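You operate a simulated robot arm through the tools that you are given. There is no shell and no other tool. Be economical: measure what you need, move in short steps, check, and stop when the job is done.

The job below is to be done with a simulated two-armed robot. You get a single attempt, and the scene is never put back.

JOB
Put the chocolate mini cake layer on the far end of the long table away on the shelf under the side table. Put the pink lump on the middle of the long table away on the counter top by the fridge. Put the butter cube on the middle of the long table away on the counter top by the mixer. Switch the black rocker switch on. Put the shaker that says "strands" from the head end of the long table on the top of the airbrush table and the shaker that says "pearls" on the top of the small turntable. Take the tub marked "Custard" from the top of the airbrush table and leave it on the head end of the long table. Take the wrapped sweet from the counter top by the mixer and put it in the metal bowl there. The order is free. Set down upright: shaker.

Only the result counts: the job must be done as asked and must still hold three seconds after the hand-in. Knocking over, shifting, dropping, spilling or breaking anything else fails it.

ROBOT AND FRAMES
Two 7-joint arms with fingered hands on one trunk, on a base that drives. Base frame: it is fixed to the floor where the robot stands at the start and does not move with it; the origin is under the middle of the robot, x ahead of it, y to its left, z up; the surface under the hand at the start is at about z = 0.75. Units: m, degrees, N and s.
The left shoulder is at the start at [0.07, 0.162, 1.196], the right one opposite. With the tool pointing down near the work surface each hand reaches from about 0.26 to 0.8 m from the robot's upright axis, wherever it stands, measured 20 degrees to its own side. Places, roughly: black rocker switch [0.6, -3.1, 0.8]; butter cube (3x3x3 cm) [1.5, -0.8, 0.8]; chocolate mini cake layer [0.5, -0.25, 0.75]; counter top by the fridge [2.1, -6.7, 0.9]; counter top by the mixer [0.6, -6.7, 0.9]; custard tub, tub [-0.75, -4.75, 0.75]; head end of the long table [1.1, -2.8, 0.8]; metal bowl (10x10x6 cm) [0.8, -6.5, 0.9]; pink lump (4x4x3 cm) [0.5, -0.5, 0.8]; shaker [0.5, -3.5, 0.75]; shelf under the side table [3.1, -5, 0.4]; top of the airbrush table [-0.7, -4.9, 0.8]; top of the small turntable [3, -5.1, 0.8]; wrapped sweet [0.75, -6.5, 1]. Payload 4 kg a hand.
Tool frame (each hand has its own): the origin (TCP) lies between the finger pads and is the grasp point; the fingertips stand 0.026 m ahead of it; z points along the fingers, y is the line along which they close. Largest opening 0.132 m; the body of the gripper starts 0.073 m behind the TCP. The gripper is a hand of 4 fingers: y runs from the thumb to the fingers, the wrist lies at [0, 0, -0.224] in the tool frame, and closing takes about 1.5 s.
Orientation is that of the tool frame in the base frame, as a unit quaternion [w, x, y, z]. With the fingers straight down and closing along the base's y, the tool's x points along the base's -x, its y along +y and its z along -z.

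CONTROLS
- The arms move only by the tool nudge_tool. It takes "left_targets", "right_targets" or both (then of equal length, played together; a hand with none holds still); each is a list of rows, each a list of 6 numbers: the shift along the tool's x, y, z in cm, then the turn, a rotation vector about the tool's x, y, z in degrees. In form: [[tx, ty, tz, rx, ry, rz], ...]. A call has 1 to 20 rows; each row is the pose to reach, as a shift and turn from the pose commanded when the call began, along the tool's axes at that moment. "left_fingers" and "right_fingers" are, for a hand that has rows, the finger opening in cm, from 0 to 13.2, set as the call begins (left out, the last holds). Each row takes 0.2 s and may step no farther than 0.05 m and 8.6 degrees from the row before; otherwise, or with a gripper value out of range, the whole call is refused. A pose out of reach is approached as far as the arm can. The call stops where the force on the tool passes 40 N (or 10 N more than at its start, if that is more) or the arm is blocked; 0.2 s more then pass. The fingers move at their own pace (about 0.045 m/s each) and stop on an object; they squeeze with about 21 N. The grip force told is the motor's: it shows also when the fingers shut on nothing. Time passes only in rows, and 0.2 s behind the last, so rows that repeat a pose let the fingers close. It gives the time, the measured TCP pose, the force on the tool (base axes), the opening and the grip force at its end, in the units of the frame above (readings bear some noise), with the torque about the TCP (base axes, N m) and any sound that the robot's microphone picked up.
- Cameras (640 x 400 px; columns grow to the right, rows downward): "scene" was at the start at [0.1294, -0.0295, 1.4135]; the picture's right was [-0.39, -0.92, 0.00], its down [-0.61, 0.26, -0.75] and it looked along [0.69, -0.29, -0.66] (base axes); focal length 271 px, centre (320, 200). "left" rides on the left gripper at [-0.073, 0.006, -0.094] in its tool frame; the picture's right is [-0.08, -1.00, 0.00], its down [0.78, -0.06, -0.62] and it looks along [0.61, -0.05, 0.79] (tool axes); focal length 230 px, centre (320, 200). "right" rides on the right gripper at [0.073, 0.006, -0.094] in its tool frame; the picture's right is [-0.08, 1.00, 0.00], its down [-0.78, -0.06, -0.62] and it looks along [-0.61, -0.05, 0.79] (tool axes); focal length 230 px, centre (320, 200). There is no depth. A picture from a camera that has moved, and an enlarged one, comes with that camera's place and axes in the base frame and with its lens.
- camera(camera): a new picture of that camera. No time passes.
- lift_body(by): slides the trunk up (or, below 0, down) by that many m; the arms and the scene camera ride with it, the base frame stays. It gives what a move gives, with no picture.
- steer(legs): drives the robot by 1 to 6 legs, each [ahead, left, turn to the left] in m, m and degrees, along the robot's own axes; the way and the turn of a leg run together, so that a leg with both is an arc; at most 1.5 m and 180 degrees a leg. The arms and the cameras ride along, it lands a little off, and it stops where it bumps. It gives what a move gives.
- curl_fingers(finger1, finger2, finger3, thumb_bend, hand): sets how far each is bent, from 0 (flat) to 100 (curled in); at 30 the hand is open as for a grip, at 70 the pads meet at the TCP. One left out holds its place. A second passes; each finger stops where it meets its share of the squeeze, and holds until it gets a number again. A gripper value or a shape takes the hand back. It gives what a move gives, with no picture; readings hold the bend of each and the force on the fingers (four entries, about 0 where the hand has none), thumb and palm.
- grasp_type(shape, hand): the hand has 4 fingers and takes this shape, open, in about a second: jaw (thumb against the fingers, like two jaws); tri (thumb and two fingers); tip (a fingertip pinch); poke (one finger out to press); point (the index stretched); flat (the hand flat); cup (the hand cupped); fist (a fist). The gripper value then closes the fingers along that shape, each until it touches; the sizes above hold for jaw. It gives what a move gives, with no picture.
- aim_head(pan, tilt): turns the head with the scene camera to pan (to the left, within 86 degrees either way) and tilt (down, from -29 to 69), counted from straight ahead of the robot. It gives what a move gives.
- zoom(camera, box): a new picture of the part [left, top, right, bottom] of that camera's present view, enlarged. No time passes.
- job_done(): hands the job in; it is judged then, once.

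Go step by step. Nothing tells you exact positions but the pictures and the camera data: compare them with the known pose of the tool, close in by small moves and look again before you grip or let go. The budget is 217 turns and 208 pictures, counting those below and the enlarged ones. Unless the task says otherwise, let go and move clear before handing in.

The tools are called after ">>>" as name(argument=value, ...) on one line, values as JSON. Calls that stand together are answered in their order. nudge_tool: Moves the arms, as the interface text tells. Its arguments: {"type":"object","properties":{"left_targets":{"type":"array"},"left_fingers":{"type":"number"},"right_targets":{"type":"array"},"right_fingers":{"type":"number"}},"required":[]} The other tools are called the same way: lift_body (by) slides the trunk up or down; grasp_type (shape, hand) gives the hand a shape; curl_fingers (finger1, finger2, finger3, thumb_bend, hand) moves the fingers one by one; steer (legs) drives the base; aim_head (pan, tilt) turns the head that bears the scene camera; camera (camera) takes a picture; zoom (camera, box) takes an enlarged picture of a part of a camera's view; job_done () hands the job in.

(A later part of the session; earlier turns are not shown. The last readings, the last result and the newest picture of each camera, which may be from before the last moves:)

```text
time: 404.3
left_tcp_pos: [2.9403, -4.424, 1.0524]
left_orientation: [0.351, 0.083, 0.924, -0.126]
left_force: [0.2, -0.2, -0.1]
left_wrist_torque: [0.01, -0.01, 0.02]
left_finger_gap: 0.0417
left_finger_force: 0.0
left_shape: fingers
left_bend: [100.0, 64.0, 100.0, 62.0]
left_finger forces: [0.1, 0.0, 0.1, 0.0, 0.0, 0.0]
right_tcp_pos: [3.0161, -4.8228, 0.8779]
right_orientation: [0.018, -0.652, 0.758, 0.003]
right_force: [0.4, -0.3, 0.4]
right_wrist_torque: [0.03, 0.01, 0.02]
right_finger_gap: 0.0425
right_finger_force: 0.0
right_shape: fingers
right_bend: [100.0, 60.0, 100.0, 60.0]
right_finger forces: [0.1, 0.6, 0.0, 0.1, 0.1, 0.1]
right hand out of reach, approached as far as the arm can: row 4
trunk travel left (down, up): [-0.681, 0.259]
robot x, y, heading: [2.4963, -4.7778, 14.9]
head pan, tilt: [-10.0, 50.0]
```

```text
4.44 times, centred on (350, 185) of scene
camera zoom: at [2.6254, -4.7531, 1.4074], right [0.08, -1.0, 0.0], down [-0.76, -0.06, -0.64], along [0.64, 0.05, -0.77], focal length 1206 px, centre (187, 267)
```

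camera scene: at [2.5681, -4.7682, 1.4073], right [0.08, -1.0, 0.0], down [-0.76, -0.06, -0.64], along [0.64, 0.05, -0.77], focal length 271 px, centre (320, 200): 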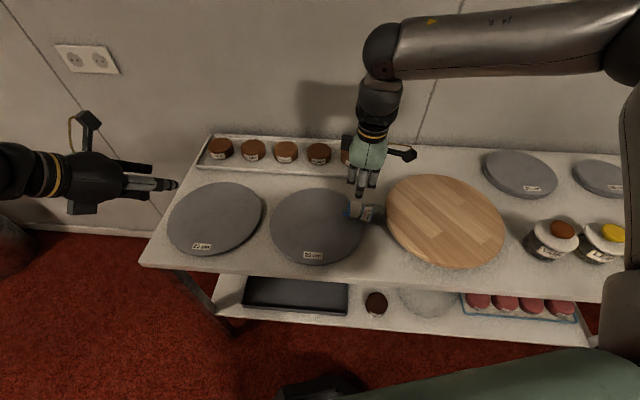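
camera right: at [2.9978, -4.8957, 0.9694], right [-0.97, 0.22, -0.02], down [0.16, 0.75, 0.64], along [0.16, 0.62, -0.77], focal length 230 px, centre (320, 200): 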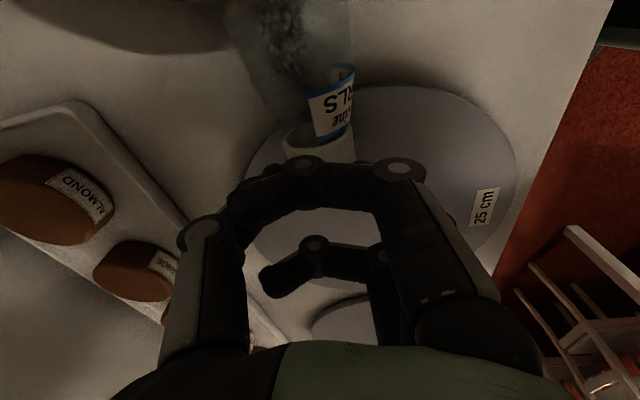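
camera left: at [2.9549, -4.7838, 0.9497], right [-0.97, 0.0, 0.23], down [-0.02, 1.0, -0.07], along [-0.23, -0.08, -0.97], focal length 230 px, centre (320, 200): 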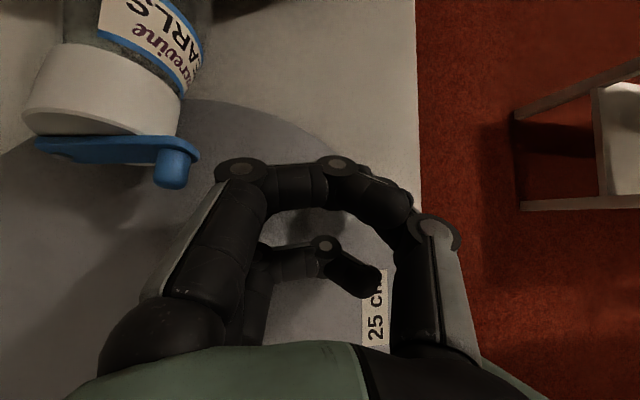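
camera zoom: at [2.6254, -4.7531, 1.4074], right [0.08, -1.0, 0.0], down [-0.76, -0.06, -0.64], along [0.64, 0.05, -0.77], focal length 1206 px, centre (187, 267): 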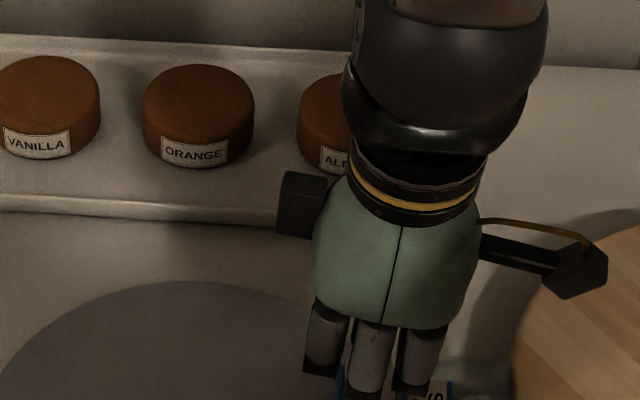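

Aligned over the cap. I lower with the trunk 4 cm and pinch.

>>> lift_body(by=-0.042)

>>> curl_fingers(hand="right", finger2=78, thumb_bend=78)

>>> camera(camera="right")

```text
time: 405.0
left_tcp_pos: [2.9376, -4.4248, 1.0104]
left_orientation: [0.35, 0.084, 0.924, -0.127]
left_force: [0.6, 0.3, 0.3]
left_wrist_torque: [-0.04, -0.01, 0.0]
left_finger_gap: 0.0419
left_finger_force: 0.0
left_shape: fingers
left_bend: [100.0, 64.0, 100.0, 62.0]
left_finger forces: [0.0, 0.1, 0.1, 0.0, 0.1, 0.0]
right_tcp_pos: [3.0176, -4.8186, 0.8447]
right_orientation: [0.023, -0.653, 0.757, 0.003]
right_force: [-2.7, -1.0, 20.1]
right_wrist_torque: [-0.45, 0.22, -0.03]
right_finger_gap: 0.0525
right_finger_force: 12.4
right_shape: fingers
right_bend: [100.0, 59.0, 100.0, 59.0]
right_finger forces: [16.0, 6.8, 0.1, 0.1, 1.6, 0.0]
trunk travel left (down, up): [-0.642, 0.298]
robot x, y, heading: [2.4962, -4.7768, 14.8]
head pan, tilt: [-10.0, 50.0]
stopped: the force on the tool passed its limit at 57 N (the readings are from after the stop); the commanded pose is now the measured one
```

```text
time: 406.0
left_tcp_pos: [2.9392, -4.4246, 1.0113]
left_orientation: [0.35, 0.083, 0.925, -0.127]
left_force: [0.1, 0.5, -0.1]
left_wrist_torque: [0.0, -0.04, 0.0]
left_finger_gap: 0.0416
left_finger_force: 0.0
left_shape: fingers
left_bend: [100.0, 64.0, 100.0, 62.0]
left_finger forces: [0.1, 0.1, 0.1, 0.0, 0.0, 0.1]
right_tcp_pos: [3.0179, -4.8185, 0.8424]
right_orientation: [0.022, -0.654, 0.756, 0.003]
right_force: [4.8, -0.4, 27.1]
right_wrist_torque: [-0.66, 0.18, 0.1]
right_finger_gap: 0.0516
right_finger_force: 29.1
right_shape: fingers
right_bend: [100.0, 63.0, 100.0, 65.0]
right_finger forces: [23.3, 16.3, 0.0, 0.1, 19.1, 0.0]
trunk travel left (down, up): [-0.642, 0.298]
robot x, y, heading: [2.504, -4.7747, 15.0]
head pan, tilt: [-10.0, 50.0]
```

```text
37 pictures are left
camera right: at [2.9989, -4.8931, 0.9348], right [-0.97, 0.22, -0.02], down [0.16, 0.75, 0.65], along [0.16, 0.63, -0.76], focal length 230 px, centre (320, 200)
```

right: 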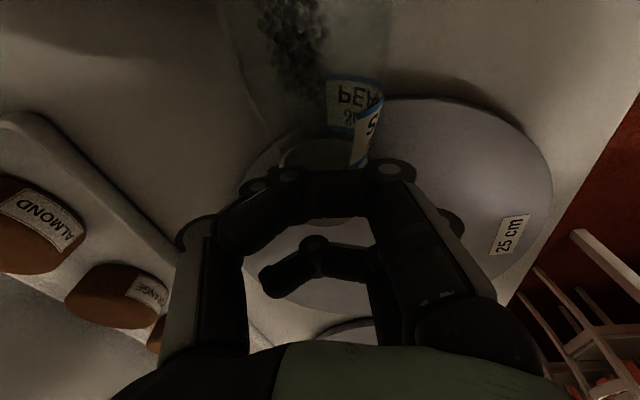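

Thumb and middle finger hold the cap while a curled finger rests on the body – which should even help it swing down. I raise the trunk 6 cm and look.

>>> lift_body(by=0.07)

>>> camera(camera="right")

>>> zoom(camera="scene", box=[290, 140, 430, 245])

```text
time: 407.1
left_tcp_pos: [2.9404, -4.4236, 1.0811]
left_orientation: [0.348, 0.083, 0.925, -0.126]
left_force: [0.5, 0.6, 0.4]
left_wrist_torque: [-0.01, 0.04, -0.01]
left_finger_gap: 0.0414
left_finger_force: 0.1
left_shape: fingers
left_bend: [100.0, 64.0, 100.0, 62.0]
left_finger forces: [0.0, 0.0, 0.0, 0.0, 0.0, 0.1]
right_tcp_pos: [3.0183, -4.8205, 0.9126]
right_orientation: [0.02, -0.653, 0.757, 0.002]
right_force: [0.4, 0.0, -2.5]
right_wrist_torque: [0.08, -0.01, -0.03]
right_finger_gap: 0.0393
right_finger_force: 14.0
right_shape: fingers
right_bend: [100.0, 56.0, 100.0, 69.0]
right_finger forces: [1.5, 15.6, 0.0, 0.1, 10.7, 0.0]
trunk travel left (down, up): [-0.712, 0.228]
robot x, y, heading: [2.5004, -4.7773, 15.0]
head pan, tilt: [-10.0, 50.0]
```

```text
36 pictures are left
camera right: at [2.9998, -4.8939, 1.003], right [-0.97, 0.22, -0.02], down [0.16, 0.75, 0.65], along [0.16, 0.63, -0.76], focal length 230 px, centre (320, 200)
```

right: 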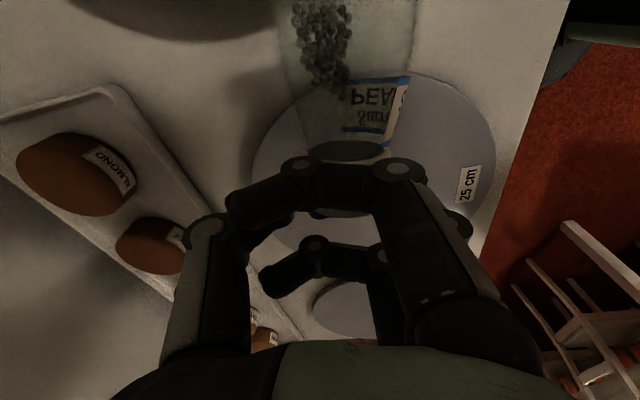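

```text
3.81 times, centred on (360, 192) of scene
camera zoom: at [2.6268, -4.7525, 1.438], right [0.08, -1.0, 0.0], down [-0.76, -0.06, -0.64], along [0.64, 0.05, -0.77], focal length 1034 px, centre (168, 229)
```

zoom: 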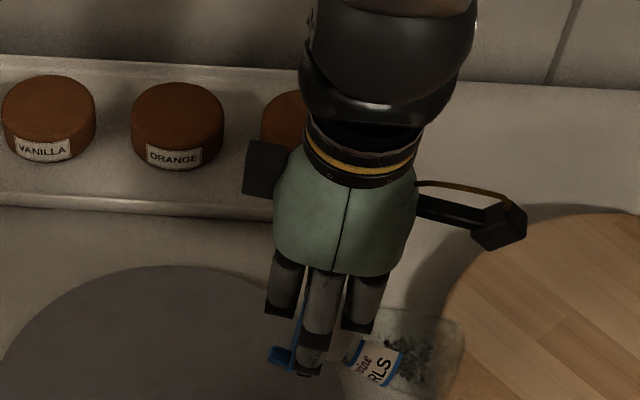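

It is held but still horizontal. I raise 10 cm and rotate the hand about the closing axis (ry −48°) so the base swings down.

>>> lift_body(by=0.12)

>>> nudge_tool(right_targets=[[0, 0, 0, 0, -8, 0], [0, 0, 0, 0, -16, 0], [0, 0, 0, 0, -24, 0], [0, 0, 0, 0, -32, 0], [0, 0, 0, 0, -40, 0], [0, 0, 0, 0, -48, 0]])

>>> camera(camera="scene")

```text
time: 408.6
left_tcp_pos: [2.9403, -4.4251, 1.2007]
left_orientation: [0.349, 0.083, 0.925, -0.127]
left_force: [-0.7, 0.3, -0.3]
left_wrist_torque: [-0.03, -0.02, -0.01]
left_finger_gap: 0.0416
left_finger_force: 0.0
left_shape: fingers
left_bend: [100.0, 64.0, 100.0, 62.0]
left_finger forces: [0.0, 0.0, 0.0, 0.0, 0.0, 0.0]
right_tcp_pos: [3.0183, -4.8186, 1.0317]
right_orientation: [0.02, -0.652, 0.758, 0.004]
right_force: [0.9, 0.6, -2.3]
right_wrist_torque: [0.11, -0.02, -0.01]
right_finger_gap: 0.0395
right_finger_force: 13.7
right_shape: fingers
right_bend: [100.0, 56.0, 100.0, 69.0]
right_finger forces: [1.5, 15.4, 0.0, 0.1, 10.7, 0.0]
trunk travel left (down, up): [-0.832, 0.108]
robot x, y, heading: [2.5026, -4.7806, 14.9]
head pan, tilt: [-10.0, 50.0]
```

```text
time: 410.0
left_tcp_pos: [2.9411, -4.4253, 1.2012]
left_orientation: [0.349, 0.084, 0.925, -0.127]
left_force: [-0.3, 0.1, -0.6]
left_wrist_torque: [0.0, 0.0, 0.0]
left_finger_gap: 0.0416
left_finger_force: 0.0
left_shape: fingers
left_bend: [100.0, 64.0, 100.0, 62.0]
left_finger forces: [0.0, 0.0, 0.1, 0.1, 0.1, 0.0]
right_tcp_pos: [3.0186, -4.8197, 1.0339]
right_orientation: [0.327, -0.596, 0.682, 0.271]
right_force: [0.0, 0.2, -2.8]
right_wrist_torque: [0.05, -0.05, 0.01]
right_finger_gap: 0.0397
right_finger_force: 13.6
right_shape: fingers
right_bend: [100.0, 56.0, 100.0, 69.0]
right_finger forces: [1.9, 15.1, 0.0, 0.0, 10.5, 0.0]
trunk travel left (down, up): [-0.832, 0.108]
robot x, y, heading: [2.4973, -4.7772, 15.0]
head pan, tilt: [-10.0, 50.0]
```

```text
34 pictures are left
camera scene: at [2.627, -4.7535, 1.5581], right [0.08, -1.0, 0.0], down [-0.76, -0.06, -0.64], along [0.64, 0.05, -0.77], focal length 271 px, centre (320, 200)
```

scene: 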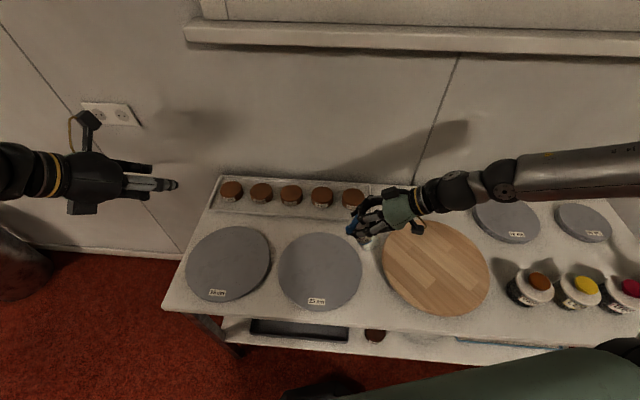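

The rotation works. I continue another 34° and zoom.

>>> nudge_tool(right_targets=[[0, 0, 0, 0, -8.5, 0], [0, 0, 0, 0, -17, 0], [0, 0, 0, 0, -25.5, 0], [0, 0, 0, 0, -34, 0]])

>>> zoom(camera="scene", box=[310, 150, 470, 270])

>>> camera(camera="right")

```text
time: 411.0
left_tcp_pos: [2.9372, -4.4285, 1.2049]
left_orientation: [0.35, 0.084, 0.924, -0.125]
left_force: [-0.5, -0.8, 0.2]
left_wrist_torque: [0.01, 0.0, 0.04]
left_finger_gap: 0.0419
left_finger_force: 0.0
left_shape: fingers
left_bend: [100.0, 64.0, 100.0, 62.0]
left_finger forces: [0.0, 0.0, 0.0, 0.0, 0.0, 0.0]
right_tcp_pos: [3.0068, -4.8562, 1.0976]
right_orientation: [0.513, -0.491, 0.556, 0.432]
right_force: [-0.5, 0.1, -2.1]
right_wrist_torque: [-0.03, -0.01, 0.0]
right_finger_gap: 0.0397
right_finger_force: 14.3
right_shape: fingers
right_bend: [100.0, 56.0, 100.0, 69.0]
right_finger forces: [2.4, 15.0, 0.0, 0.0, 10.3, 0.0]
right hand out of reach, approached as far as the arm can: row 3, 4
trunk travel left (down, up): [-0.832, 0.108]
robot x, y, heading: [2.4996, -4.7732, 14.7]
head pan, tilt: [-10.0, 50.0]
```

```text
3.33 times, centred on (390, 210) of scene
camera zoom: at [2.6234, -4.7573, 1.5585], right [0.08, -1.0, 0.0], down [-0.76, -0.06, -0.64], along [0.64, 0.06, -0.76], focal length 905 px, centre (87, 167)
```

zoom: 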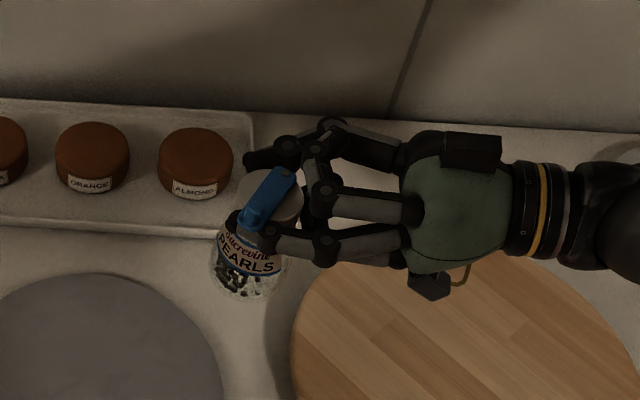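

```text
32 pictures are left
camera right: at [2.9882, -4.9551, 1.035], right [-0.99, 0.15, 0.05], down [-0.04, -0.54, 0.84], along [0.16, 0.83, 0.54], focal length 230 px, centre (320, 200)
```

right: 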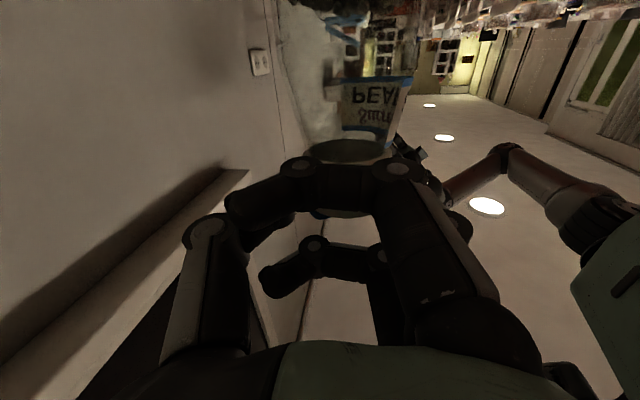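

The shaker is now nearly upright in the hand. I rotate back ~10° for camera clearance, then move the base so it hangs over the turntable.

>>> nudge_tool(right_targets=[[0, 0, 0, 0, 5, 0], [0, 0, 0, 0, 10, 0]])

>>> steer(legs=[[-0.037, -0.15, 0]])

>>> camera(camera="scene")

```text
time: 411.6
left_tcp_pos: [2.9381, -4.4249, 1.2028]
left_orientation: [0.35, 0.083, 0.925, -0.125]
left_force: [-0.7, 0.1, 0.4]
left_wrist_torque: [0.03, -0.01, 0.02]
left_finger_gap: 0.0419
left_finger_force: 0.1
left_shape: fingers
left_bend: [100.0, 64.0, 100.0, 62.0]
left_finger forces: [0.0, 0.0, 0.1, 0.0, 0.0, 0.0]
right_tcp_pos: [3.0078, -4.8548, 1.0962]
right_orientation: [0.462, -0.526, 0.6, 0.387]
right_force: [-0.9, -0.8, -1.9]
right_wrist_torque: [-0.03, -0.04, -0.01]
right_finger_gap: 0.0397
right_finger_force: 13.4
right_shape: fingers
right_bend: [100.0, 56.0, 100.0, 69.0]
right_finger forces: [2.3, 14.9, 0.1, 0.1, 10.2, 0.0]
trunk travel left (down, up): [-0.832, 0.108]
robot x, y, heading: [2.5029, -4.7754, 14.9]
head pan, tilt: [-10.0, 50.0]
```

```text
time: 413.0
left_tcp_pos: [2.9424, -4.5751, 1.2006]
left_orientation: [0.349, 0.082, 0.925, -0.127]
left_force: [-0.4, 0.3, -0.4]
left_wrist_torque: [0.01, -0.04, 0.02]
left_finger_gap: 0.0416
left_finger_force: 0.1
left_shape: fingers
left_bend: [100.0, 64.0, 100.0, 62.0]
left_finger forces: [0.0, 0.0, 0.0, 0.0, 0.0, 0.0]
right_tcp_pos: [3.0116, -5.0038, 1.0974]
right_orientation: [0.46, -0.528, 0.6, 0.387]
right_force: [0.1, 0.5, -1.7]
right_wrist_torque: [0.01, -0.04, -0.01]
right_finger_gap: 0.0396
right_finger_force: 13.7
right_shape: fingers
right_bend: [100.0, 56.0, 100.0, 69.0]
right_finger forces: [2.2, 14.9, 0.1, 0.0, 10.3, 0.1]
trunk travel left (down, up): [-0.832, 0.108]
robot x, y, heading: [2.5039, -4.9338, 15.1]
head pan, tilt: [-10.0, 50.0]
```

```text
31 pictures are left
camera scene: at [2.6293, -4.9036, 1.558], right [0.09, -1.0, 0.0], down [-0.76, -0.07, -0.64], along [0.64, 0.05, -0.77], focal length 271 px, centre (320, 200)
```

scene: 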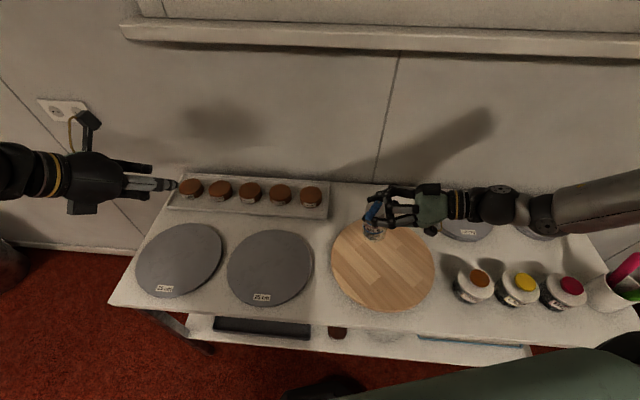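

The shaker hangs over the disc (centre (3.01,-5.06)). I lower the trunk 15 cm and look closely.

>>> lift_body(by=-0.15)

>>> zoom(camera="scene", box=[310, 130, 510, 270])

```text
time: 414.7
left_tcp_pos: [2.9416, -4.5775, 1.0509]
left_orientation: [0.349, 0.082, 0.925, -0.126]
left_force: [0.1, 0.1, -0.6]
left_wrist_torque: [0.0, -0.02, -0.02]
left_finger_gap: 0.0418
left_finger_force: 0.2
left_shape: fingers
left_bend: [100.0, 64.0, 100.0, 62.0]
left_finger forces: [0.0, 0.0, 0.0, 0.1, 0.0, 0.0]
right_tcp_pos: [3.0123, -5.0074, 0.9458]
right_orientation: [0.461, -0.527, 0.599, 0.388]
right_force: [-0.6, 0.5, -1.8]
right_wrist_torque: [-0.01, -0.02, 0.02]
right_finger_gap: 0.0395
right_finger_force: 14.1
right_shape: fingers
right_bend: [100.0, 56.0, 100.0, 69.0]
right_finger forces: [2.3, 14.8, 0.0, 0.1, 10.2, 0.0]
trunk travel left (down, up): [-0.682, 0.258]
robot x, y, heading: [2.5004, -4.9281, 14.8]
head pan, tilt: [-10.0, 50.0]
```

```text
2.86 times, centred on (410, 200) of scene
camera zoom: at [2.6291, -4.9071, 1.4081], right [0.09, -1.0, 0.0], down [-0.76, -0.07, -0.64], along [0.64, 0.06, -0.77], focal length 776 px, centre (63, 200)
```

zoom: 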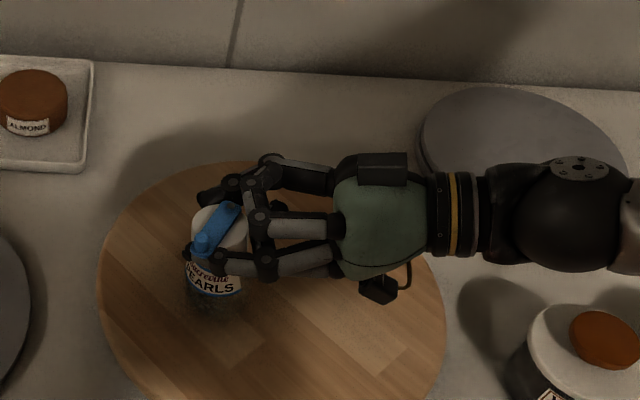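

>>> lift_body(by=-0.015)

>>> lift_body(by=-0.006)

```text
time: 415.4
left_tcp_pos: [2.9403, -4.5778, 1.0383]
left_orientation: [0.35, 0.081, 0.925, -0.125]
left_force: [0.1, 0.2, 0.5]
left_wrist_torque: [0.02, 0.0, -0.01]
left_finger_gap: 0.0416
left_finger_force: 0.1
left_shape: fingers
left_bend: [100.0, 64.0, 100.0, 62.0]
left_finger forces: [0.1, 0.0, 0.1, 0.1, 0.0, 0.0]
right_tcp_pos: [3.0102, -5.0058, 0.9358]
right_orientation: [0.463, -0.528, 0.597, 0.388]
right_force: [1.4, -2.9, 15.9]
right_wrist_torque: [0.22, 0.1, 0.05]
right_finger_gap: 0.0402
right_finger_force: 14.8
right_shape: fingers
right_bend: [100.0, 56.0, 100.0, 70.0]
right_finger forces: [4.2, 14.1, 0.0, 0.0, 12.0, 0.0]
trunk travel left (down, up): [-0.667, 0.273]
robot x, y, heading: [2.502, -4.9318, 14.6]
head pan, tilt: [-10.0, 50.0]
```

```text
time: 415.9
left_tcp_pos: [2.9397, -4.5787, 1.0311]
left_orientation: [0.35, 0.083, 0.924, -0.126]
left_force: [0.0, 0.2, 0.0]
left_wrist_torque: [-0.02, -0.01, -0.01]
left_finger_gap: 0.0418
left_finger_force: 0.0
left_shape: fingers
left_bend: [100.0, 64.0, 100.0, 62.0]
left_finger forces: [0.0, 0.1, 0.0, 0.1, 0.0, 0.0]
right_tcp_pos: [3.0115, -5.0069, 0.9306]
right_orientation: [0.465, -0.527, 0.596, 0.388]
right_force: [4.5, -8.6, 31.1]
right_wrist_torque: [0.09, 0.33, 0.1]
right_finger_gap: 0.0425
right_finger_force: 20.5
right_shape: fingers
right_bend: [100.0, 57.0, 100.0, 70.0]
right_finger forces: [14.9, 12.3, 0.0, 0.0, 14.4, 0.0]
trunk travel left (down, up): [-0.661, 0.279]
robot x, y, heading: [2.5022, -4.9302, 14.9]
head pan, tilt: [-10.0, 50.0]
```

In firm contact. I ease up 8 mm and view the tilt before releasing.

>>> lift_body(by=0.008)

>>> zoom(camera="scene", box=[310, 150, 430, 250])

>>> zoom(camera="left", box=[120, 0, 520, 200])

```text
time: 416.5
left_tcp_pos: [2.9423, -4.5778, 1.038]
left_orientation: [0.349, 0.083, 0.925, -0.127]
left_force: [0.5, 1.0, 0.9]
left_wrist_torque: [0.0, -0.05, 0.01]
left_finger_gap: 0.0419
left_finger_force: 0.0
left_shape: fingers
left_bend: [100.0, 64.0, 100.0, 62.0]
left_finger forces: [0.0, 0.0, 0.0, 0.1, 0.0, 0.0]
right_tcp_pos: [3.0099, -5.0076, 0.9314]
right_orientation: [0.459, -0.526, 0.602, 0.387]
right_force: [0.5, -0.4, 0.8]
right_wrist_torque: [-0.02, 0.04, 0.04]
right_finger_gap: 0.0408
right_finger_force: 13.8
right_shape: fingers
right_bend: [100.0, 57.0, 100.0, 70.0]
right_finger forces: [4.7, 12.9, 0.1, 0.0, 9.9, 0.1]
trunk travel left (down, up): [-0.669, 0.271]
robot x, y, heading: [2.5058, -4.9302, 14.9]
head pan, tilt: [-10.0, 50.0]
```

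```text
4.00 times, centred on (370, 200) of scene
camera zoom: at [2.6289, -4.9072, 1.3947], right [0.09, -1.0, 0.0], down [-0.76, -0.07, -0.64], along [0.64, 0.06, -0.77], focal length 1086 px, centre (120, 200)
```

zoom: 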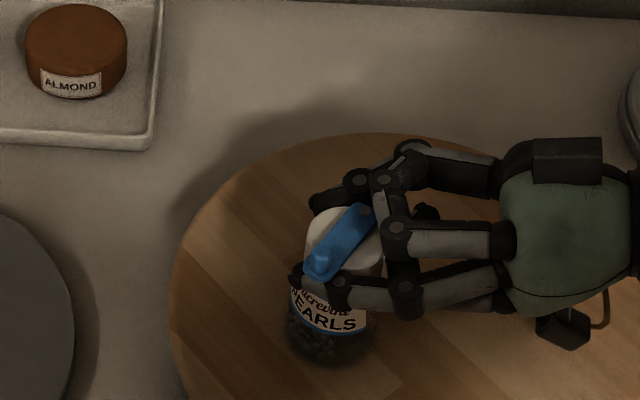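

```text
1.60 times, centred on (320, 100) of left
camera zoom: at [2.9384, -4.5496, 1.1529], right [-0.18, -0.96, 0.23], down [-0.98, 0.17, -0.07], along [0.03, -0.23, -0.97], focal length 368 px, centre (320, 360)
```

zoom: 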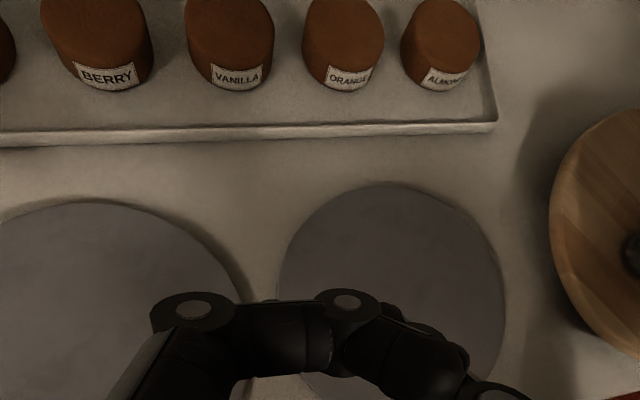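

The shaker stands flat. I release thumb and middle finger slightly.

>>> curl_fingers(hand="right", finger2=48, thumb_bend=60)

>>> zoom(camera="scene", box=[310, 150, 430, 250])

```text
time: 417.5
left_tcp_pos: [2.9405, -4.5772, 1.0381]
left_orientation: [0.349, 0.082, 0.925, -0.126]
left_force: [-0.8, 0.5, 0.7]
left_wrist_torque: [-0.04, -0.03, 0.01]
left_finger_gap: 0.0416
left_finger_force: 0.1
left_shape: fingers
left_bend: [100.0, 64.0, 100.0, 62.0]
left_finger forces: [0.0, 0.0, 0.0, 0.1, 0.0, 0.1]
right_tcp_pos: [3.0106, -5.007, 0.9345]
right_orientation: [0.46, -0.528, 0.6, 0.388]
right_force: [1.3, 0.3, -1.0]
right_wrist_torque: [0.0, -0.02, 0.02]
right_finger_gap: 0.0432
right_finger_force: 0.7
right_shape: fingers
right_bend: [100.0, 48.0, 100.0, 60.0]
right_finger forces: [0.3, 0.9, 0.1, 0.0, 0.0, 0.0]
trunk travel left (down, up): [-0.669, 0.271]
robot x, y, heading: [2.5001, -4.9299, 14.7]
head pan, tilt: [-10.0, 50.0]
```

```text
4.00 times, centred on (370, 200) of scene
camera zoom: at [2.6291, -4.9071, 1.3951], right [0.09, -1.0, 0.0], down [-0.76, -0.07, -0.64], along [0.64, 0.06, -0.77], focal length 1086 px, centre (120, 200)
```

zoom: 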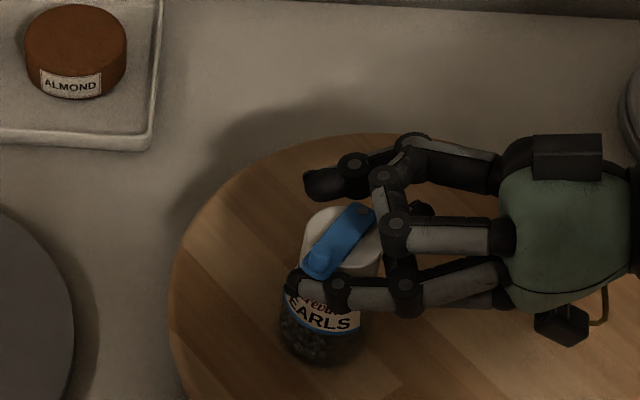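

>>> curl_fingers(hand="right", finger2=34, thumb_bend=50)

>>> zoom(camera="scene", box=[310, 150, 430, 250])

```text
time: 418.5
left_tcp_pos: [2.9429, -4.5788, 1.0374]
left_orientation: [0.35, 0.083, 0.925, -0.126]
left_force: [0.7, 0.3, 0.1]
left_wrist_torque: [0.04, 0.01, 0.01]
left_finger_gap: 0.0417
left_finger_force: 0.1
left_shape: fingers
left_bend: [100.0, 64.0, 100.0, 62.0]
left_finger forces: [0.1, 0.0, 0.0, 0.1, 0.1, 0.0]
right_tcp_pos: [3.0109, -5.0074, 0.9341]
right_orientation: [0.461, -0.527, 0.6, 0.388]
right_force: [-0.5, -0.5, -0.4]
right_wrist_torque: [-0.01, 0.01, 0.01]
right_finger_gap: 0.0478
right_finger_force: 0.0
right_shape: fingers
right_bend: [100.0, 34.0, 100.0, 50.0]
right_finger forces: [0.2, 0.0, 0.0, 0.0, 0.1, 0.0]
trunk travel left (down, up): [-0.669, 0.271]
robot x, y, heading: [2.5019, -4.9286, 14.8]
head pan, tilt: [-10.0, 50.0]
```

```text
4.00 times, centred on (370, 200) of scene
camera zoom: at [2.629, -4.907, 1.3951], right [0.09, -1.0, 0.0], down [-0.76, -0.07, -0.64], along [0.64, 0.06, -0.77], focal length 1086 px, centre (120, 200)
```

zoom: 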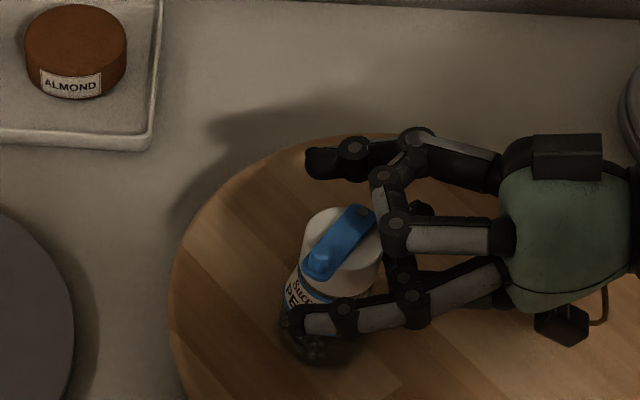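

Released and upright. I withdraw the hand straight along −y in small steps.

>>> nudge_tool(right_targets=[[0.8, -0.4, -2.8, 0, 0, 0], [1.7, -0.9, -5.7, 0, 0, 0], [2.5, -1.3, -8.5, 0, 0, 0], [3.3, -1.7, -11.4, 0, 0, 0]])

>>> zoom(camera="scene", box=[310, 130, 490, 270])

```text
time: 419.5
left_tcp_pos: [2.9409, -4.5783, 1.0393]
left_orientation: [0.35, 0.082, 0.925, -0.125]
left_force: [-0.3, -0.6, 0.0]
left_wrist_torque: [0.0, -0.01, 0.03]
left_finger_gap: 0.0417
left_finger_force: 0.0
left_shape: fingers
left_bend: [100.0, 64.0, 100.0, 62.0]
left_finger forces: [0.0, 0.0, 0.0, 0.1, 0.0, 0.0]
right_tcp_pos: [3.0111, -5.1304, 0.9357]
right_orientation: [0.461, -0.527, 0.6, 0.387]
right_force: [0.0, -1.2, -0.6]
right_wrist_torque: [0.0, -0.01, -0.03]
right_finger_gap: 0.0478
right_finger_force: 0.2
right_shape: fingers
right_bend: [100.0, 34.0, 100.0, 50.0]
right_finger forces: [0.0, 0.0, 0.1, 0.0, 0.0, 0.0]
trunk travel left (down, up): [-0.669, 0.271]
robot x, y, heading: [2.5002, -4.9295, 14.7]
head pan, tilt: [-10.0, 50.0]
```

```text
2.86 times, centred on (400, 200) of scene
camera zoom: at [2.6285, -4.9079, 1.3951], right [0.09, -1.0, 0.0], down [-0.76, -0.07, -0.64], along [0.64, 0.06, -0.77], focal length 776 px, centre (91, 200)
```

zoom: 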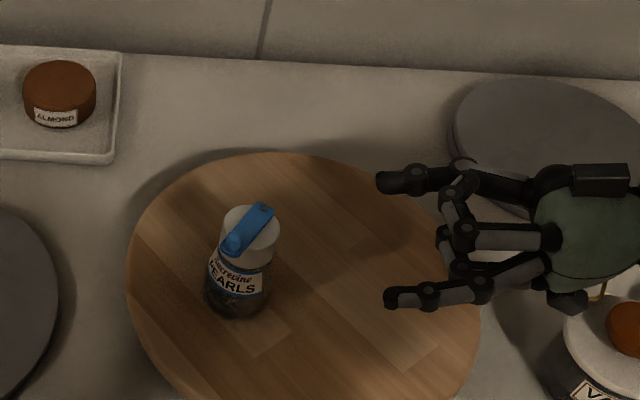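

Pearls stands upright on the turntable. I raise the trunk straight up, clear of the jars, and only then drive away.

>>> lift_body(by=0.25)

>>> camera(camera="scene")

```text
time: 422.1
left_tcp_pos: [2.9412, -4.5782, 1.2867]
left_orientation: [0.349, 0.082, 0.925, -0.126]
left_force: [0.7, 0.5, -0.4]
left_wrist_torque: [0.0, 0.01, -0.01]
left_finger_gap: 0.0415
left_finger_force: 0.1
left_shape: fingers
left_bend: [100.0, 64.0, 100.0, 62.0]
left_finger forces: [0.0, 0.1, 0.0, 0.1, 0.0, 0.0]
right_tcp_pos: [3.0099, -5.1282, 1.1852]
right_orientation: [0.461, -0.527, 0.6, 0.387]
right_force: [0.4, -0.7, 0.6]
right_wrist_torque: [0.01, -0.03, 0.02]
right_finger_gap: 0.0477
right_finger_force: 0.0
right_shape: fingers
right_bend: [100.0, 34.0, 100.0, 50.0]
right_finger forces: [0.0, 0.0, 0.1, 0.1, 0.0, 0.1]
trunk travel left (down, up): [-0.919, 0.021]
robot x, y, heading: [2.5038, -4.9314, 14.8]
head pan, tilt: [-10.0, 50.0]
```

```text
24 pictures are left
camera scene: at [2.6291, -4.907, 1.645], right [0.09, -1.0, 0.0], down [-0.76, -0.07, -0.64], along [0.64, 0.06, -0.77], focal length 271 px, centre (320, 200)
```

scene: 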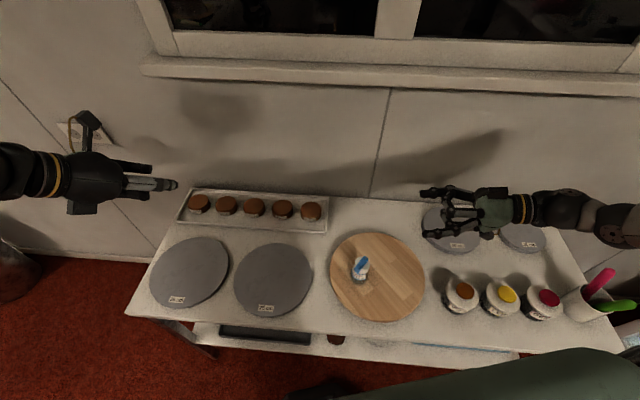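

Everything on the side table looks in place and pearls stands. Now the butter: I move away along the corridor first, with the hands high.

>>> steer(legs=[[0, 1.0, 0], [0, 0, 75]])

>>> nudge_tool(right_targets=[[0, 0, 0, 0, 8.5, 0], [0, 0, 0, 0, 17, 0], [0, 0, 0, 0, 25.5, 0], [0, 0, 0, 0, 34, 0], [0, 0, 0, 0, 42.5, 0], [0, 0, 0, 0, 51, 0], [0, 0, 0, 0, 59.5, 0], [0, 0, 0, 0, 68, 0]], left_targets=[[0, 0, 0, 0, 7, 0], [0, 0, 0, 0, 14, 0], [0, 0, 0, 0, 21, 0], [0, 0, 0, 0, 28, 0], [0, 0, 0, 0, 35, 0], [0, 0, 0, 0, 40, 0], [0, 0, 0, 0, 40, 0], [0, 0, 0, 0, 40, 0]])

>>> lift_body(by=-0.24)

```text
time: 430.4
left_tcp_pos: [2.0317, -3.462, 1.2882]
left_orientation: [0.354, -0.493, 0.787, 0.111]
left_force: [-0.1, -0.8, -0.3]
left_wrist_torque: [-0.02, 0.04, 0.01]
left_finger_gap: 0.0417
left_finger_force: 0.1
left_shape: fingers
left_bend: [100.0, 64.0, 100.0, 62.0]
left_finger forces: [0.0, 0.0, 0.0, 0.0, 0.0, 0.0]
right_tcp_pos: [2.5794, -3.544, 1.185]
right_orientation: [-0.133, 0.782, -0.159, -0.587]
right_force: [0.5, -0.2, -0.3]
right_wrist_torque: [0.0, -0.02, -0.01]
right_finger_gap: 0.048
right_finger_force: 0.1
right_shape: fingers
right_bend: [100.0, 34.0, 100.0, 50.0]
right_finger forces: [0.0, 0.0, 0.1, 0.0, 0.1, 0.1]
trunk travel left (down, up): [-0.919, 0.021]
robot x, y, heading: [2.2499, -3.9814, 89.2]
head pan, tilt: [-10.0, 50.0]
```

```text
time: 432.2
left_tcp_pos: [2.0285, -3.4617, 1.2864]
left_orientation: [0.064, -0.501, 0.86, -0.066]
left_force: [0.1, 0.4, -0.3]
left_wrist_torque: [-0.03, -0.03, 0.02]
left_finger_gap: 0.0418
left_finger_force: 0.0
left_shape: fingers
left_bend: [100.0, 64.0, 100.0, 62.0]
left_finger forces: [0.0, 0.0, 0.1, 0.0, 0.0, 0.0]
right_tcp_pos: [2.5765, -3.5435, 1.1872]
right_orientation: [-0.021, 0.977, -0.206, -0.047]
right_force: [0.9, 0.1, 0.0]
right_wrist_torque: [0.01, -0.01, -0.01]
right_finger_gap: 0.0477
right_finger_force: 0.0
right_shape: fingers
right_bend: [100.0, 34.0, 100.0, 50.0]
right_finger forces: [0.1, 0.0, 0.0, 0.1, 0.0, 0.0]
trunk travel left (down, up): [-0.919, 0.021]
robot x, y, heading: [2.2527, -3.9795, 89.4]
head pan, tilt: [-10.0, 50.0]
```

```text
time: 434.7
left_tcp_pos: [2.0319, -3.4625, 1.0479]
left_orientation: [0.064, -0.501, 0.86, -0.065]
left_force: [-0.4, -0.1, 0.3]
left_wrist_torque: [-0.01, 0.02, 0.01]
left_finger_gap: 0.0418
left_finger_force: 0.1
left_shape: fingers
left_bend: [100.0, 64.0, 100.0, 62.0]
left_finger forces: [0.0, 0.0, 0.1, 0.0, 0.0, 0.0]
right_tcp_pos: [2.5793, -3.5437, 0.9458]
right_orientation: [-0.022, 0.977, -0.206, -0.049]
right_force: [0.1, 0.4, -0.6]
right_wrist_torque: [0.02, -0.01, 0.01]
right_finger_gap: 0.048
right_finger_force: 0.0
right_shape: fingers
right_bend: [100.0, 34.0, 100.0, 50.0]
right_finger forces: [0.0, 0.0, 0.1, 0.0, 0.1, 0.1]
trunk travel left (down, up): [-0.679, 0.261]
robot x, y, heading: [2.254, -3.9817, 89.2]
head pan, tilt: [-10.0, 50.0]
```

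I straighten the left hand, reset shapes to jaw, and drive up the aisle along x≈2.4.

>>> nudge_tool(left_targets=[[0, 0, 0, -5, 0, 0], [0, 0, 0, -10, 0, 0]])

>>> nudge_tool(left_targets=[[0, 0, 0, 0, 0, -7.5], [0, 0, 0, 0, 0, -15], [0, 0, 0, 0, 0, -22], [0, 0, 0, 0, 0, -29]])

>>> grasp_type(hand="left", shape="jaw")

>>> steer(legs=[[0, -0.15, 0.6], [1.5, 0, 0], [1.5, 0, 0], [0.4, 0, 0]])

>>> aim_head(pan=60, tilt=42)

>>> camera(camera="scene")

```text
time: 435.3
left_tcp_pos: [2.0328, -3.4622, 1.046]
left_orientation: [0.02, -0.506, 0.862, 0.011]
left_force: [0.6, 0.2, -0.6]
left_wrist_torque: [0.0, 0.02, 0.02]
left_finger_gap: 0.0414
left_finger_force: 0.0
left_shape: fingers
left_bend: [100.0, 64.0, 100.0, 62.0]
left_finger forces: [0.0, 0.0, 0.0, 0.0, 0.0, 0.0]
right_tcp_pos: [2.5796, -3.5454, 0.9458]
right_orientation: [-0.022, 0.977, -0.206, -0.049]
right_force: [0.8, 0.0, 0.9]
right_wrist_torque: [-0.01, 0.0, -0.02]
right_finger_gap: 0.0476
right_finger_force: 0.1
right_shape: fingers
right_bend: [100.0, 34.0, 100.0, 50.0]
right_finger forces: [0.1, 0.0, 0.1, 0.1, 0.0, 0.0]
trunk travel left (down, up): [-0.679, 0.261]
robot x, y, heading: [2.2504, -3.9824, 89.0]
head pan, tilt: [-10.0, 50.0]
```

```text
time: 436.3
left_tcp_pos: [2.0312, -3.4617, 1.0477]
left_orientation: [0.023, -0.707, 0.707, 0.005]
left_force: [0.1, -0.1, 0.0]
left_wrist_torque: [0.03, 0.01, 0.01]
left_finger_gap: 0.0417
left_finger_force: 0.0
left_shape: fingers
left_bend: [100.0, 64.0, 100.0, 62.0]
left_finger forces: [0.1, 0.0, 0.0, 0.0, 0.0, 0.1]
right_tcp_pos: [2.5803, -3.5449, 0.945]
right_orientation: [-0.022, 0.977, -0.207, -0.05]
right_force: [0.0, -1.0, 0.0]
right_wrist_torque: [0.0, -0.01, -0.03]
right_finger_gap: 0.0477
right_finger_force: 0.0
right_shape: fingers
right_bend: [100.0, 34.0, 100.0, 50.0]
right_finger forces: [0.0, 0.0, 0.0, 0.0, 0.0, 0.1]
trunk travel left (down, up): [-0.679, 0.261]
robot x, y, heading: [2.2505, -3.9808, 89.5]
head pan, tilt: [-10.0, 50.0]
```

```text
time: 437.2
left_tcp_pos: [2.0327, -3.4613, 1.0484]
left_orientation: [0.023, -0.705, 0.709, 0.004]
left_force: [-0.8, -0.3, 0.5]
left_wrist_torque: [-0.01, 0.0, 0.01]
left_finger_gap: 0.132
left_finger_force: 0.1
left_shape: jaw
left_bend: [30.0, 30.0, 30.0, 30.0]
left_finger forces: [0.0, 0.1, 0.0, 0.0, 0.0, 0.0]
right_tcp_pos: [2.5783, -3.5453, 0.9468]
right_orientation: [-0.021, 0.977, -0.207, -0.05]
right_force: [0.4, -0.1, -0.1]
right_wrist_torque: [0.02, 0.03, 0.02]
right_finger_gap: 0.0478
right_finger_force: 0.1
right_shape: fingers
right_bend: [100.0, 34.0, 100.0, 50.0]
right_finger forces: [0.1, 0.1, 0.0, 0.1, 0.0, 0.0]
trunk travel left (down, up): [-0.679, 0.261]
robot x, y, heading: [2.2539, -3.9776, 89.2]
head pan, tilt: [-10.0, 50.0]
```

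```text
time: 454.8
left_tcp_pos: [2.1497, -0.0512, 1.0472]
left_orientation: [-0.022, 0.717, -0.697, -0.006]
left_force: [0.5, -0.2, 0.0]
left_wrist_torque: [0.02, 0.02, 0.0]
left_finger_gap: 0.1317
left_finger_force: 0.2
left_shape: jaw
left_bend: [30.0, 30.0, 30.0, 30.0]
left_finger forces: [0.0, 0.1, 0.0, 0.0, 0.1, 0.0]
right_tcp_pos: [2.6993, -0.1164, 0.9463]
right_orientation: [-0.021, 0.98, -0.191, -0.05]
right_force: [-0.1, 0.8, 0.0]
right_wrist_torque: [-0.03, 0.02, -0.01]
right_finger_gap: 0.0476
right_finger_force: 0.0
right_shape: fingers
right_bend: [100.0, 34.0, 100.0, 50.0]
right_finger forces: [0.0, 0.0, 0.1, 0.0, 0.0, 0.1]
trunk travel left (down, up): [-0.679, 0.261]
robot x, y, heading: [2.3857, -0.5586, 91.3]
head pan, tilt: [-10.0, 50.0]
```

```text
time: 456.2
left_tcp_pos: [2.1508, -0.0505, 1.0471]
left_orientation: [-0.022, 0.717, -0.697, -0.005]
left_force: [0.7, 0.0, -0.3]
left_wrist_torque: [0.0, -0.02, 0.02]
left_finger_gap: 0.1318
left_finger_force: 0.0
left_shape: jaw
left_bend: [30.0, 30.0, 30.0, 30.0]
left_finger forces: [0.0, 0.0, 0.0, 0.0, 0.0, 0.1]
right_tcp_pos: [2.7006, -0.116, 0.9447]
right_orientation: [-0.021, 0.98, -0.192, -0.05]
right_force: [0.1, -0.8, -0.4]
right_wrist_torque: [0.02, -0.02, -0.01]
right_finger_gap: 0.0478
right_finger_force: 0.0
right_shape: fingers
right_bend: [100.0, 34.0, 100.0, 50.0]
right_finger forces: [0.0, 0.1, 0.1, 0.1, 0.0, 0.0]
trunk travel left (down, up): [-0.679, 0.261]
robot x, y, heading: [2.3845, -0.5614, 91.0]
head pan, tilt: [60.0, 42.0]
```

```text
23 pictures are left
camera scene: at [2.3139, -0.4678, 1.4163], right [0.48, 0.88, 0.0], down [0.59, -0.32, -0.74], along [-0.65, 0.36, -0.67], focal length 271 px, centre (320, 200)
```

scene: 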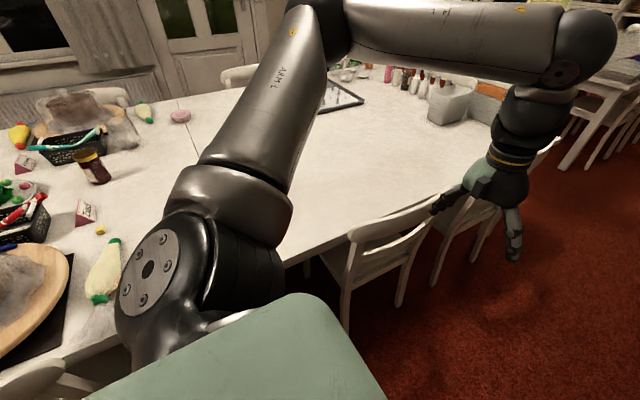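

Butter is at (1.465,-0.805); the gap between the chairs is y −0.15…−0.78. I raise the right hand, turn to face the table (heading ≈186°) and ease into the gap.

>>> nudge_tool(right_targets=[[0, 0, -4, 0, 0, 0], [0, 0, -8, 0, 0, 0], [0, 0, -11, 0, 0, 0]])

>>> steer(legs=[[0, 0, 95], [0, -0.09, 0], [0.27, 0, 0]])

>>> camera(camera="left")

```text
time: 457.0
left_tcp_pos: [2.1493, -0.0511, 1.0469]
left_orientation: [-0.022, 0.717, -0.697, -0.006]
left_force: [0.6, -0.5, 0.5]
left_wrist_torque: [0.02, 0.01, -0.01]
left_finger_gap: 0.1319
left_finger_force: 0.1
left_shape: jaw
left_bend: [30.0, 30.0, 30.0, 30.0]
left_finger forces: [0.0, 0.0, 0.0, 0.1, 0.0, 0.0]
right_tcp_pos: [2.7109, -0.1249, 1.0556]
right_orientation: [-0.02, 0.98, -0.19, -0.05]
right_force: [0.6, -0.6, -0.4]
right_wrist_torque: [0.02, -0.03, 0.01]
right_finger_gap: 0.048
right_finger_force: 0.1
right_shape: fingers
right_bend: [100.0, 34.0, 100.0, 50.0]
right_finger forces: [0.0, 0.0, 0.1, 0.1, 0.0, 0.0]
trunk travel left (down, up): [-0.679, 0.261]
robot x, y, heading: [2.3848, -0.5638, 90.6]
head pan, tilt: [60.0, 42.0]
```

```text
time: 463.6
left_tcp_pos: [1.6105, -0.7523, 1.047]
left_orientation: [-0.012, 0.999, 0.04, -0.021]
left_force: [-0.9, -0.4, -0.7]
left_wrist_torque: [0.01, -0.02, -0.03]
left_finger_gap: 0.1319
left_finger_force: 0.1
left_shape: jaw
left_bend: [30.0, 30.0, 30.0, 30.0]
left_finger forces: [0.0, 0.1, 0.0, 0.0, 0.0, 0.1]
right_tcp_pos: [1.6556, -0.1898, 1.0556]
right_orientation: [0.022, 0.813, 0.579, -0.05]
right_force: [0.0, 0.0, 0.2]
right_wrist_torque: [-0.01, -0.02, -0.01]
right_finger_gap: 0.0474
right_finger_force: 0.1
right_shape: fingers
right_bend: [100.0, 34.0, 100.0, 50.0]
right_finger forces: [0.0, 0.1, 0.1, 0.0, 0.0, 0.1]
trunk travel left (down, up): [-0.679, 0.261]
robot x, y, heading: [2.1095, -0.4926, -176.0]
head pan, tilt: [60.0, 42.0]
```

```text
22 pictures are left
camera left: at [1.5425, -0.7661, 1.1438], right [-0.15, 0.99, 0.03], down [0.8, 0.11, 0.59], along [0.58, 0.11, -0.81], focal length 230 px, centre (320, 200)
```

left: 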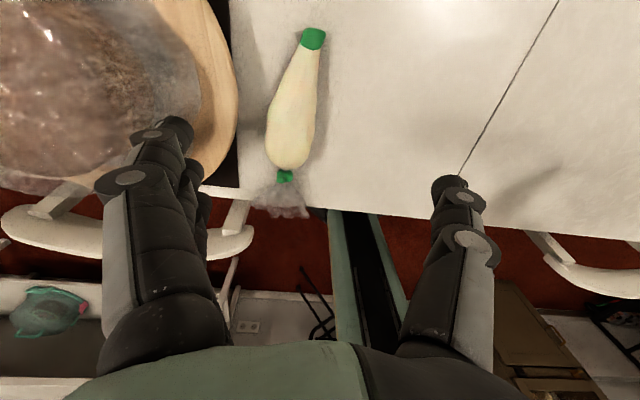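

No bump. I move the left hand over the butter and look.

>>> nudge_tool(left_targets=[[-4, 1.1, 0, 0, 0, 0], [-8, 2.2, 0, 0, 0, 0], [-12, 3.3, 1, 0, 0, 0], [-14.9, 4.1, 4, 0, 0, 0], [-14.9, 4.1, 8.5, 0, 0, 0], [-14.9, 4.1, 12, 0, 0, 0]], left_fingers=6.5)

>>> camera(camera="left")

```text
time: 465.0
left_tcp_pos: [1.4599, -0.8028, 0.9316]
left_orientation: [-0.011, 0.999, 0.038, -0.02]
left_force: [-0.8, 0.0, -0.9]
left_wrist_torque: [0.0, -0.06, -0.02]
left_finger_gap: 0.0658
left_finger_force: 0.1
left_shape: jaw
left_bend: [73.0, 73.0, 73.0, 70.0]
left_finger forces: [0.1, 0.0, 0.0, 0.0, 0.0, 0.0]
right_tcp_pos: [1.6538, -0.1902, 1.0554]
right_orientation: [0.022, 0.814, 0.579, -0.049]
right_force: [-0.5, 0.8, 0.2]
right_wrist_torque: [0.01, -0.02, -0.01]
right_finger_gap: 0.0476
right_finger_force: 0.1
right_shape: fingers
right_bend: [100.0, 34.0, 100.0, 50.0]
right_finger forces: [0.0, 0.0, 0.0, 0.0, 0.0, 0.0]
trunk travel left (down, up): [-0.679, 0.261]
robot x, y, heading: [2.1073, -0.4888, -175.8]
head pan, tilt: [60.0, 42.0]
```

```text
21 pictures are left
camera left: at [1.3916, -0.8161, 1.0274], right [-0.15, 0.99, 0.03], down [0.8, 0.11, 0.59], along [0.58, 0.11, -0.81], focal length 230 px, centre (320, 200)
```

left: 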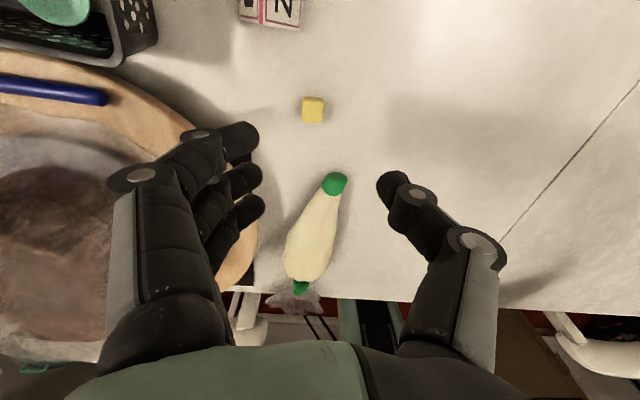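

Centred on the butter. I descend and grip it.

>>> nudge_tool(left_targets=[[0, 0.4, 4.5, 0, 0, 0], [0, 0.4, 9, 0, 0, 0], [0, 0.4, 13, 0, 0, 0], [0, 0.4, 15, 0, 0, 0]], left_fingers=6)

>>> camera(camera="left")

```text
time: 466.0
left_tcp_pos: [1.4538, -0.8033, 0.7813]
left_orientation: [-0.011, 0.999, 0.039, -0.02]
left_force: [1.0, 0.0, -0.3]
left_wrist_torque: [0.01, -0.02, 0.03]
left_finger_gap: 0.0609
left_finger_force: 0.0
left_shape: jaw
left_bend: [73.0, 73.0, 73.0, 70.0]
left_finger forces: [0.1, 0.0, 0.0, 0.0, 0.1, 0.0]
right_tcp_pos: [1.654, -0.191, 1.0556]
right_orientation: [0.022, 0.813, 0.58, -0.049]
right_force: [-0.7, 0.1, 0.1]
right_wrist_torque: [-0.03, -0.02, 0.03]
right_finger_gap: 0.0478
right_finger_force: 0.0
right_shape: fingers
right_bend: [100.0, 34.0, 100.0, 50.0]
right_finger forces: [0.0, 0.1, 0.0, 0.0, 0.0, 0.0]
trunk travel left (down, up): [-0.679, 0.261]
robot x, y, heading: [2.1104, -0.4905, -176.1]
head pan, tilt: [60.0, 42.0]
```

```text
20 pictures are left
camera left: at [1.3848, -0.8172, 0.8784], right [-0.16, 0.99, 0.03], down [0.8, 0.11, 0.59], along [0.58, 0.11, -0.81], focal length 230 px, centre (320, 200)
```

left: 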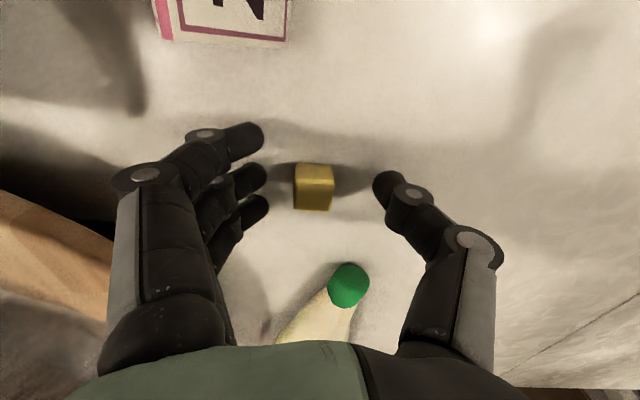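

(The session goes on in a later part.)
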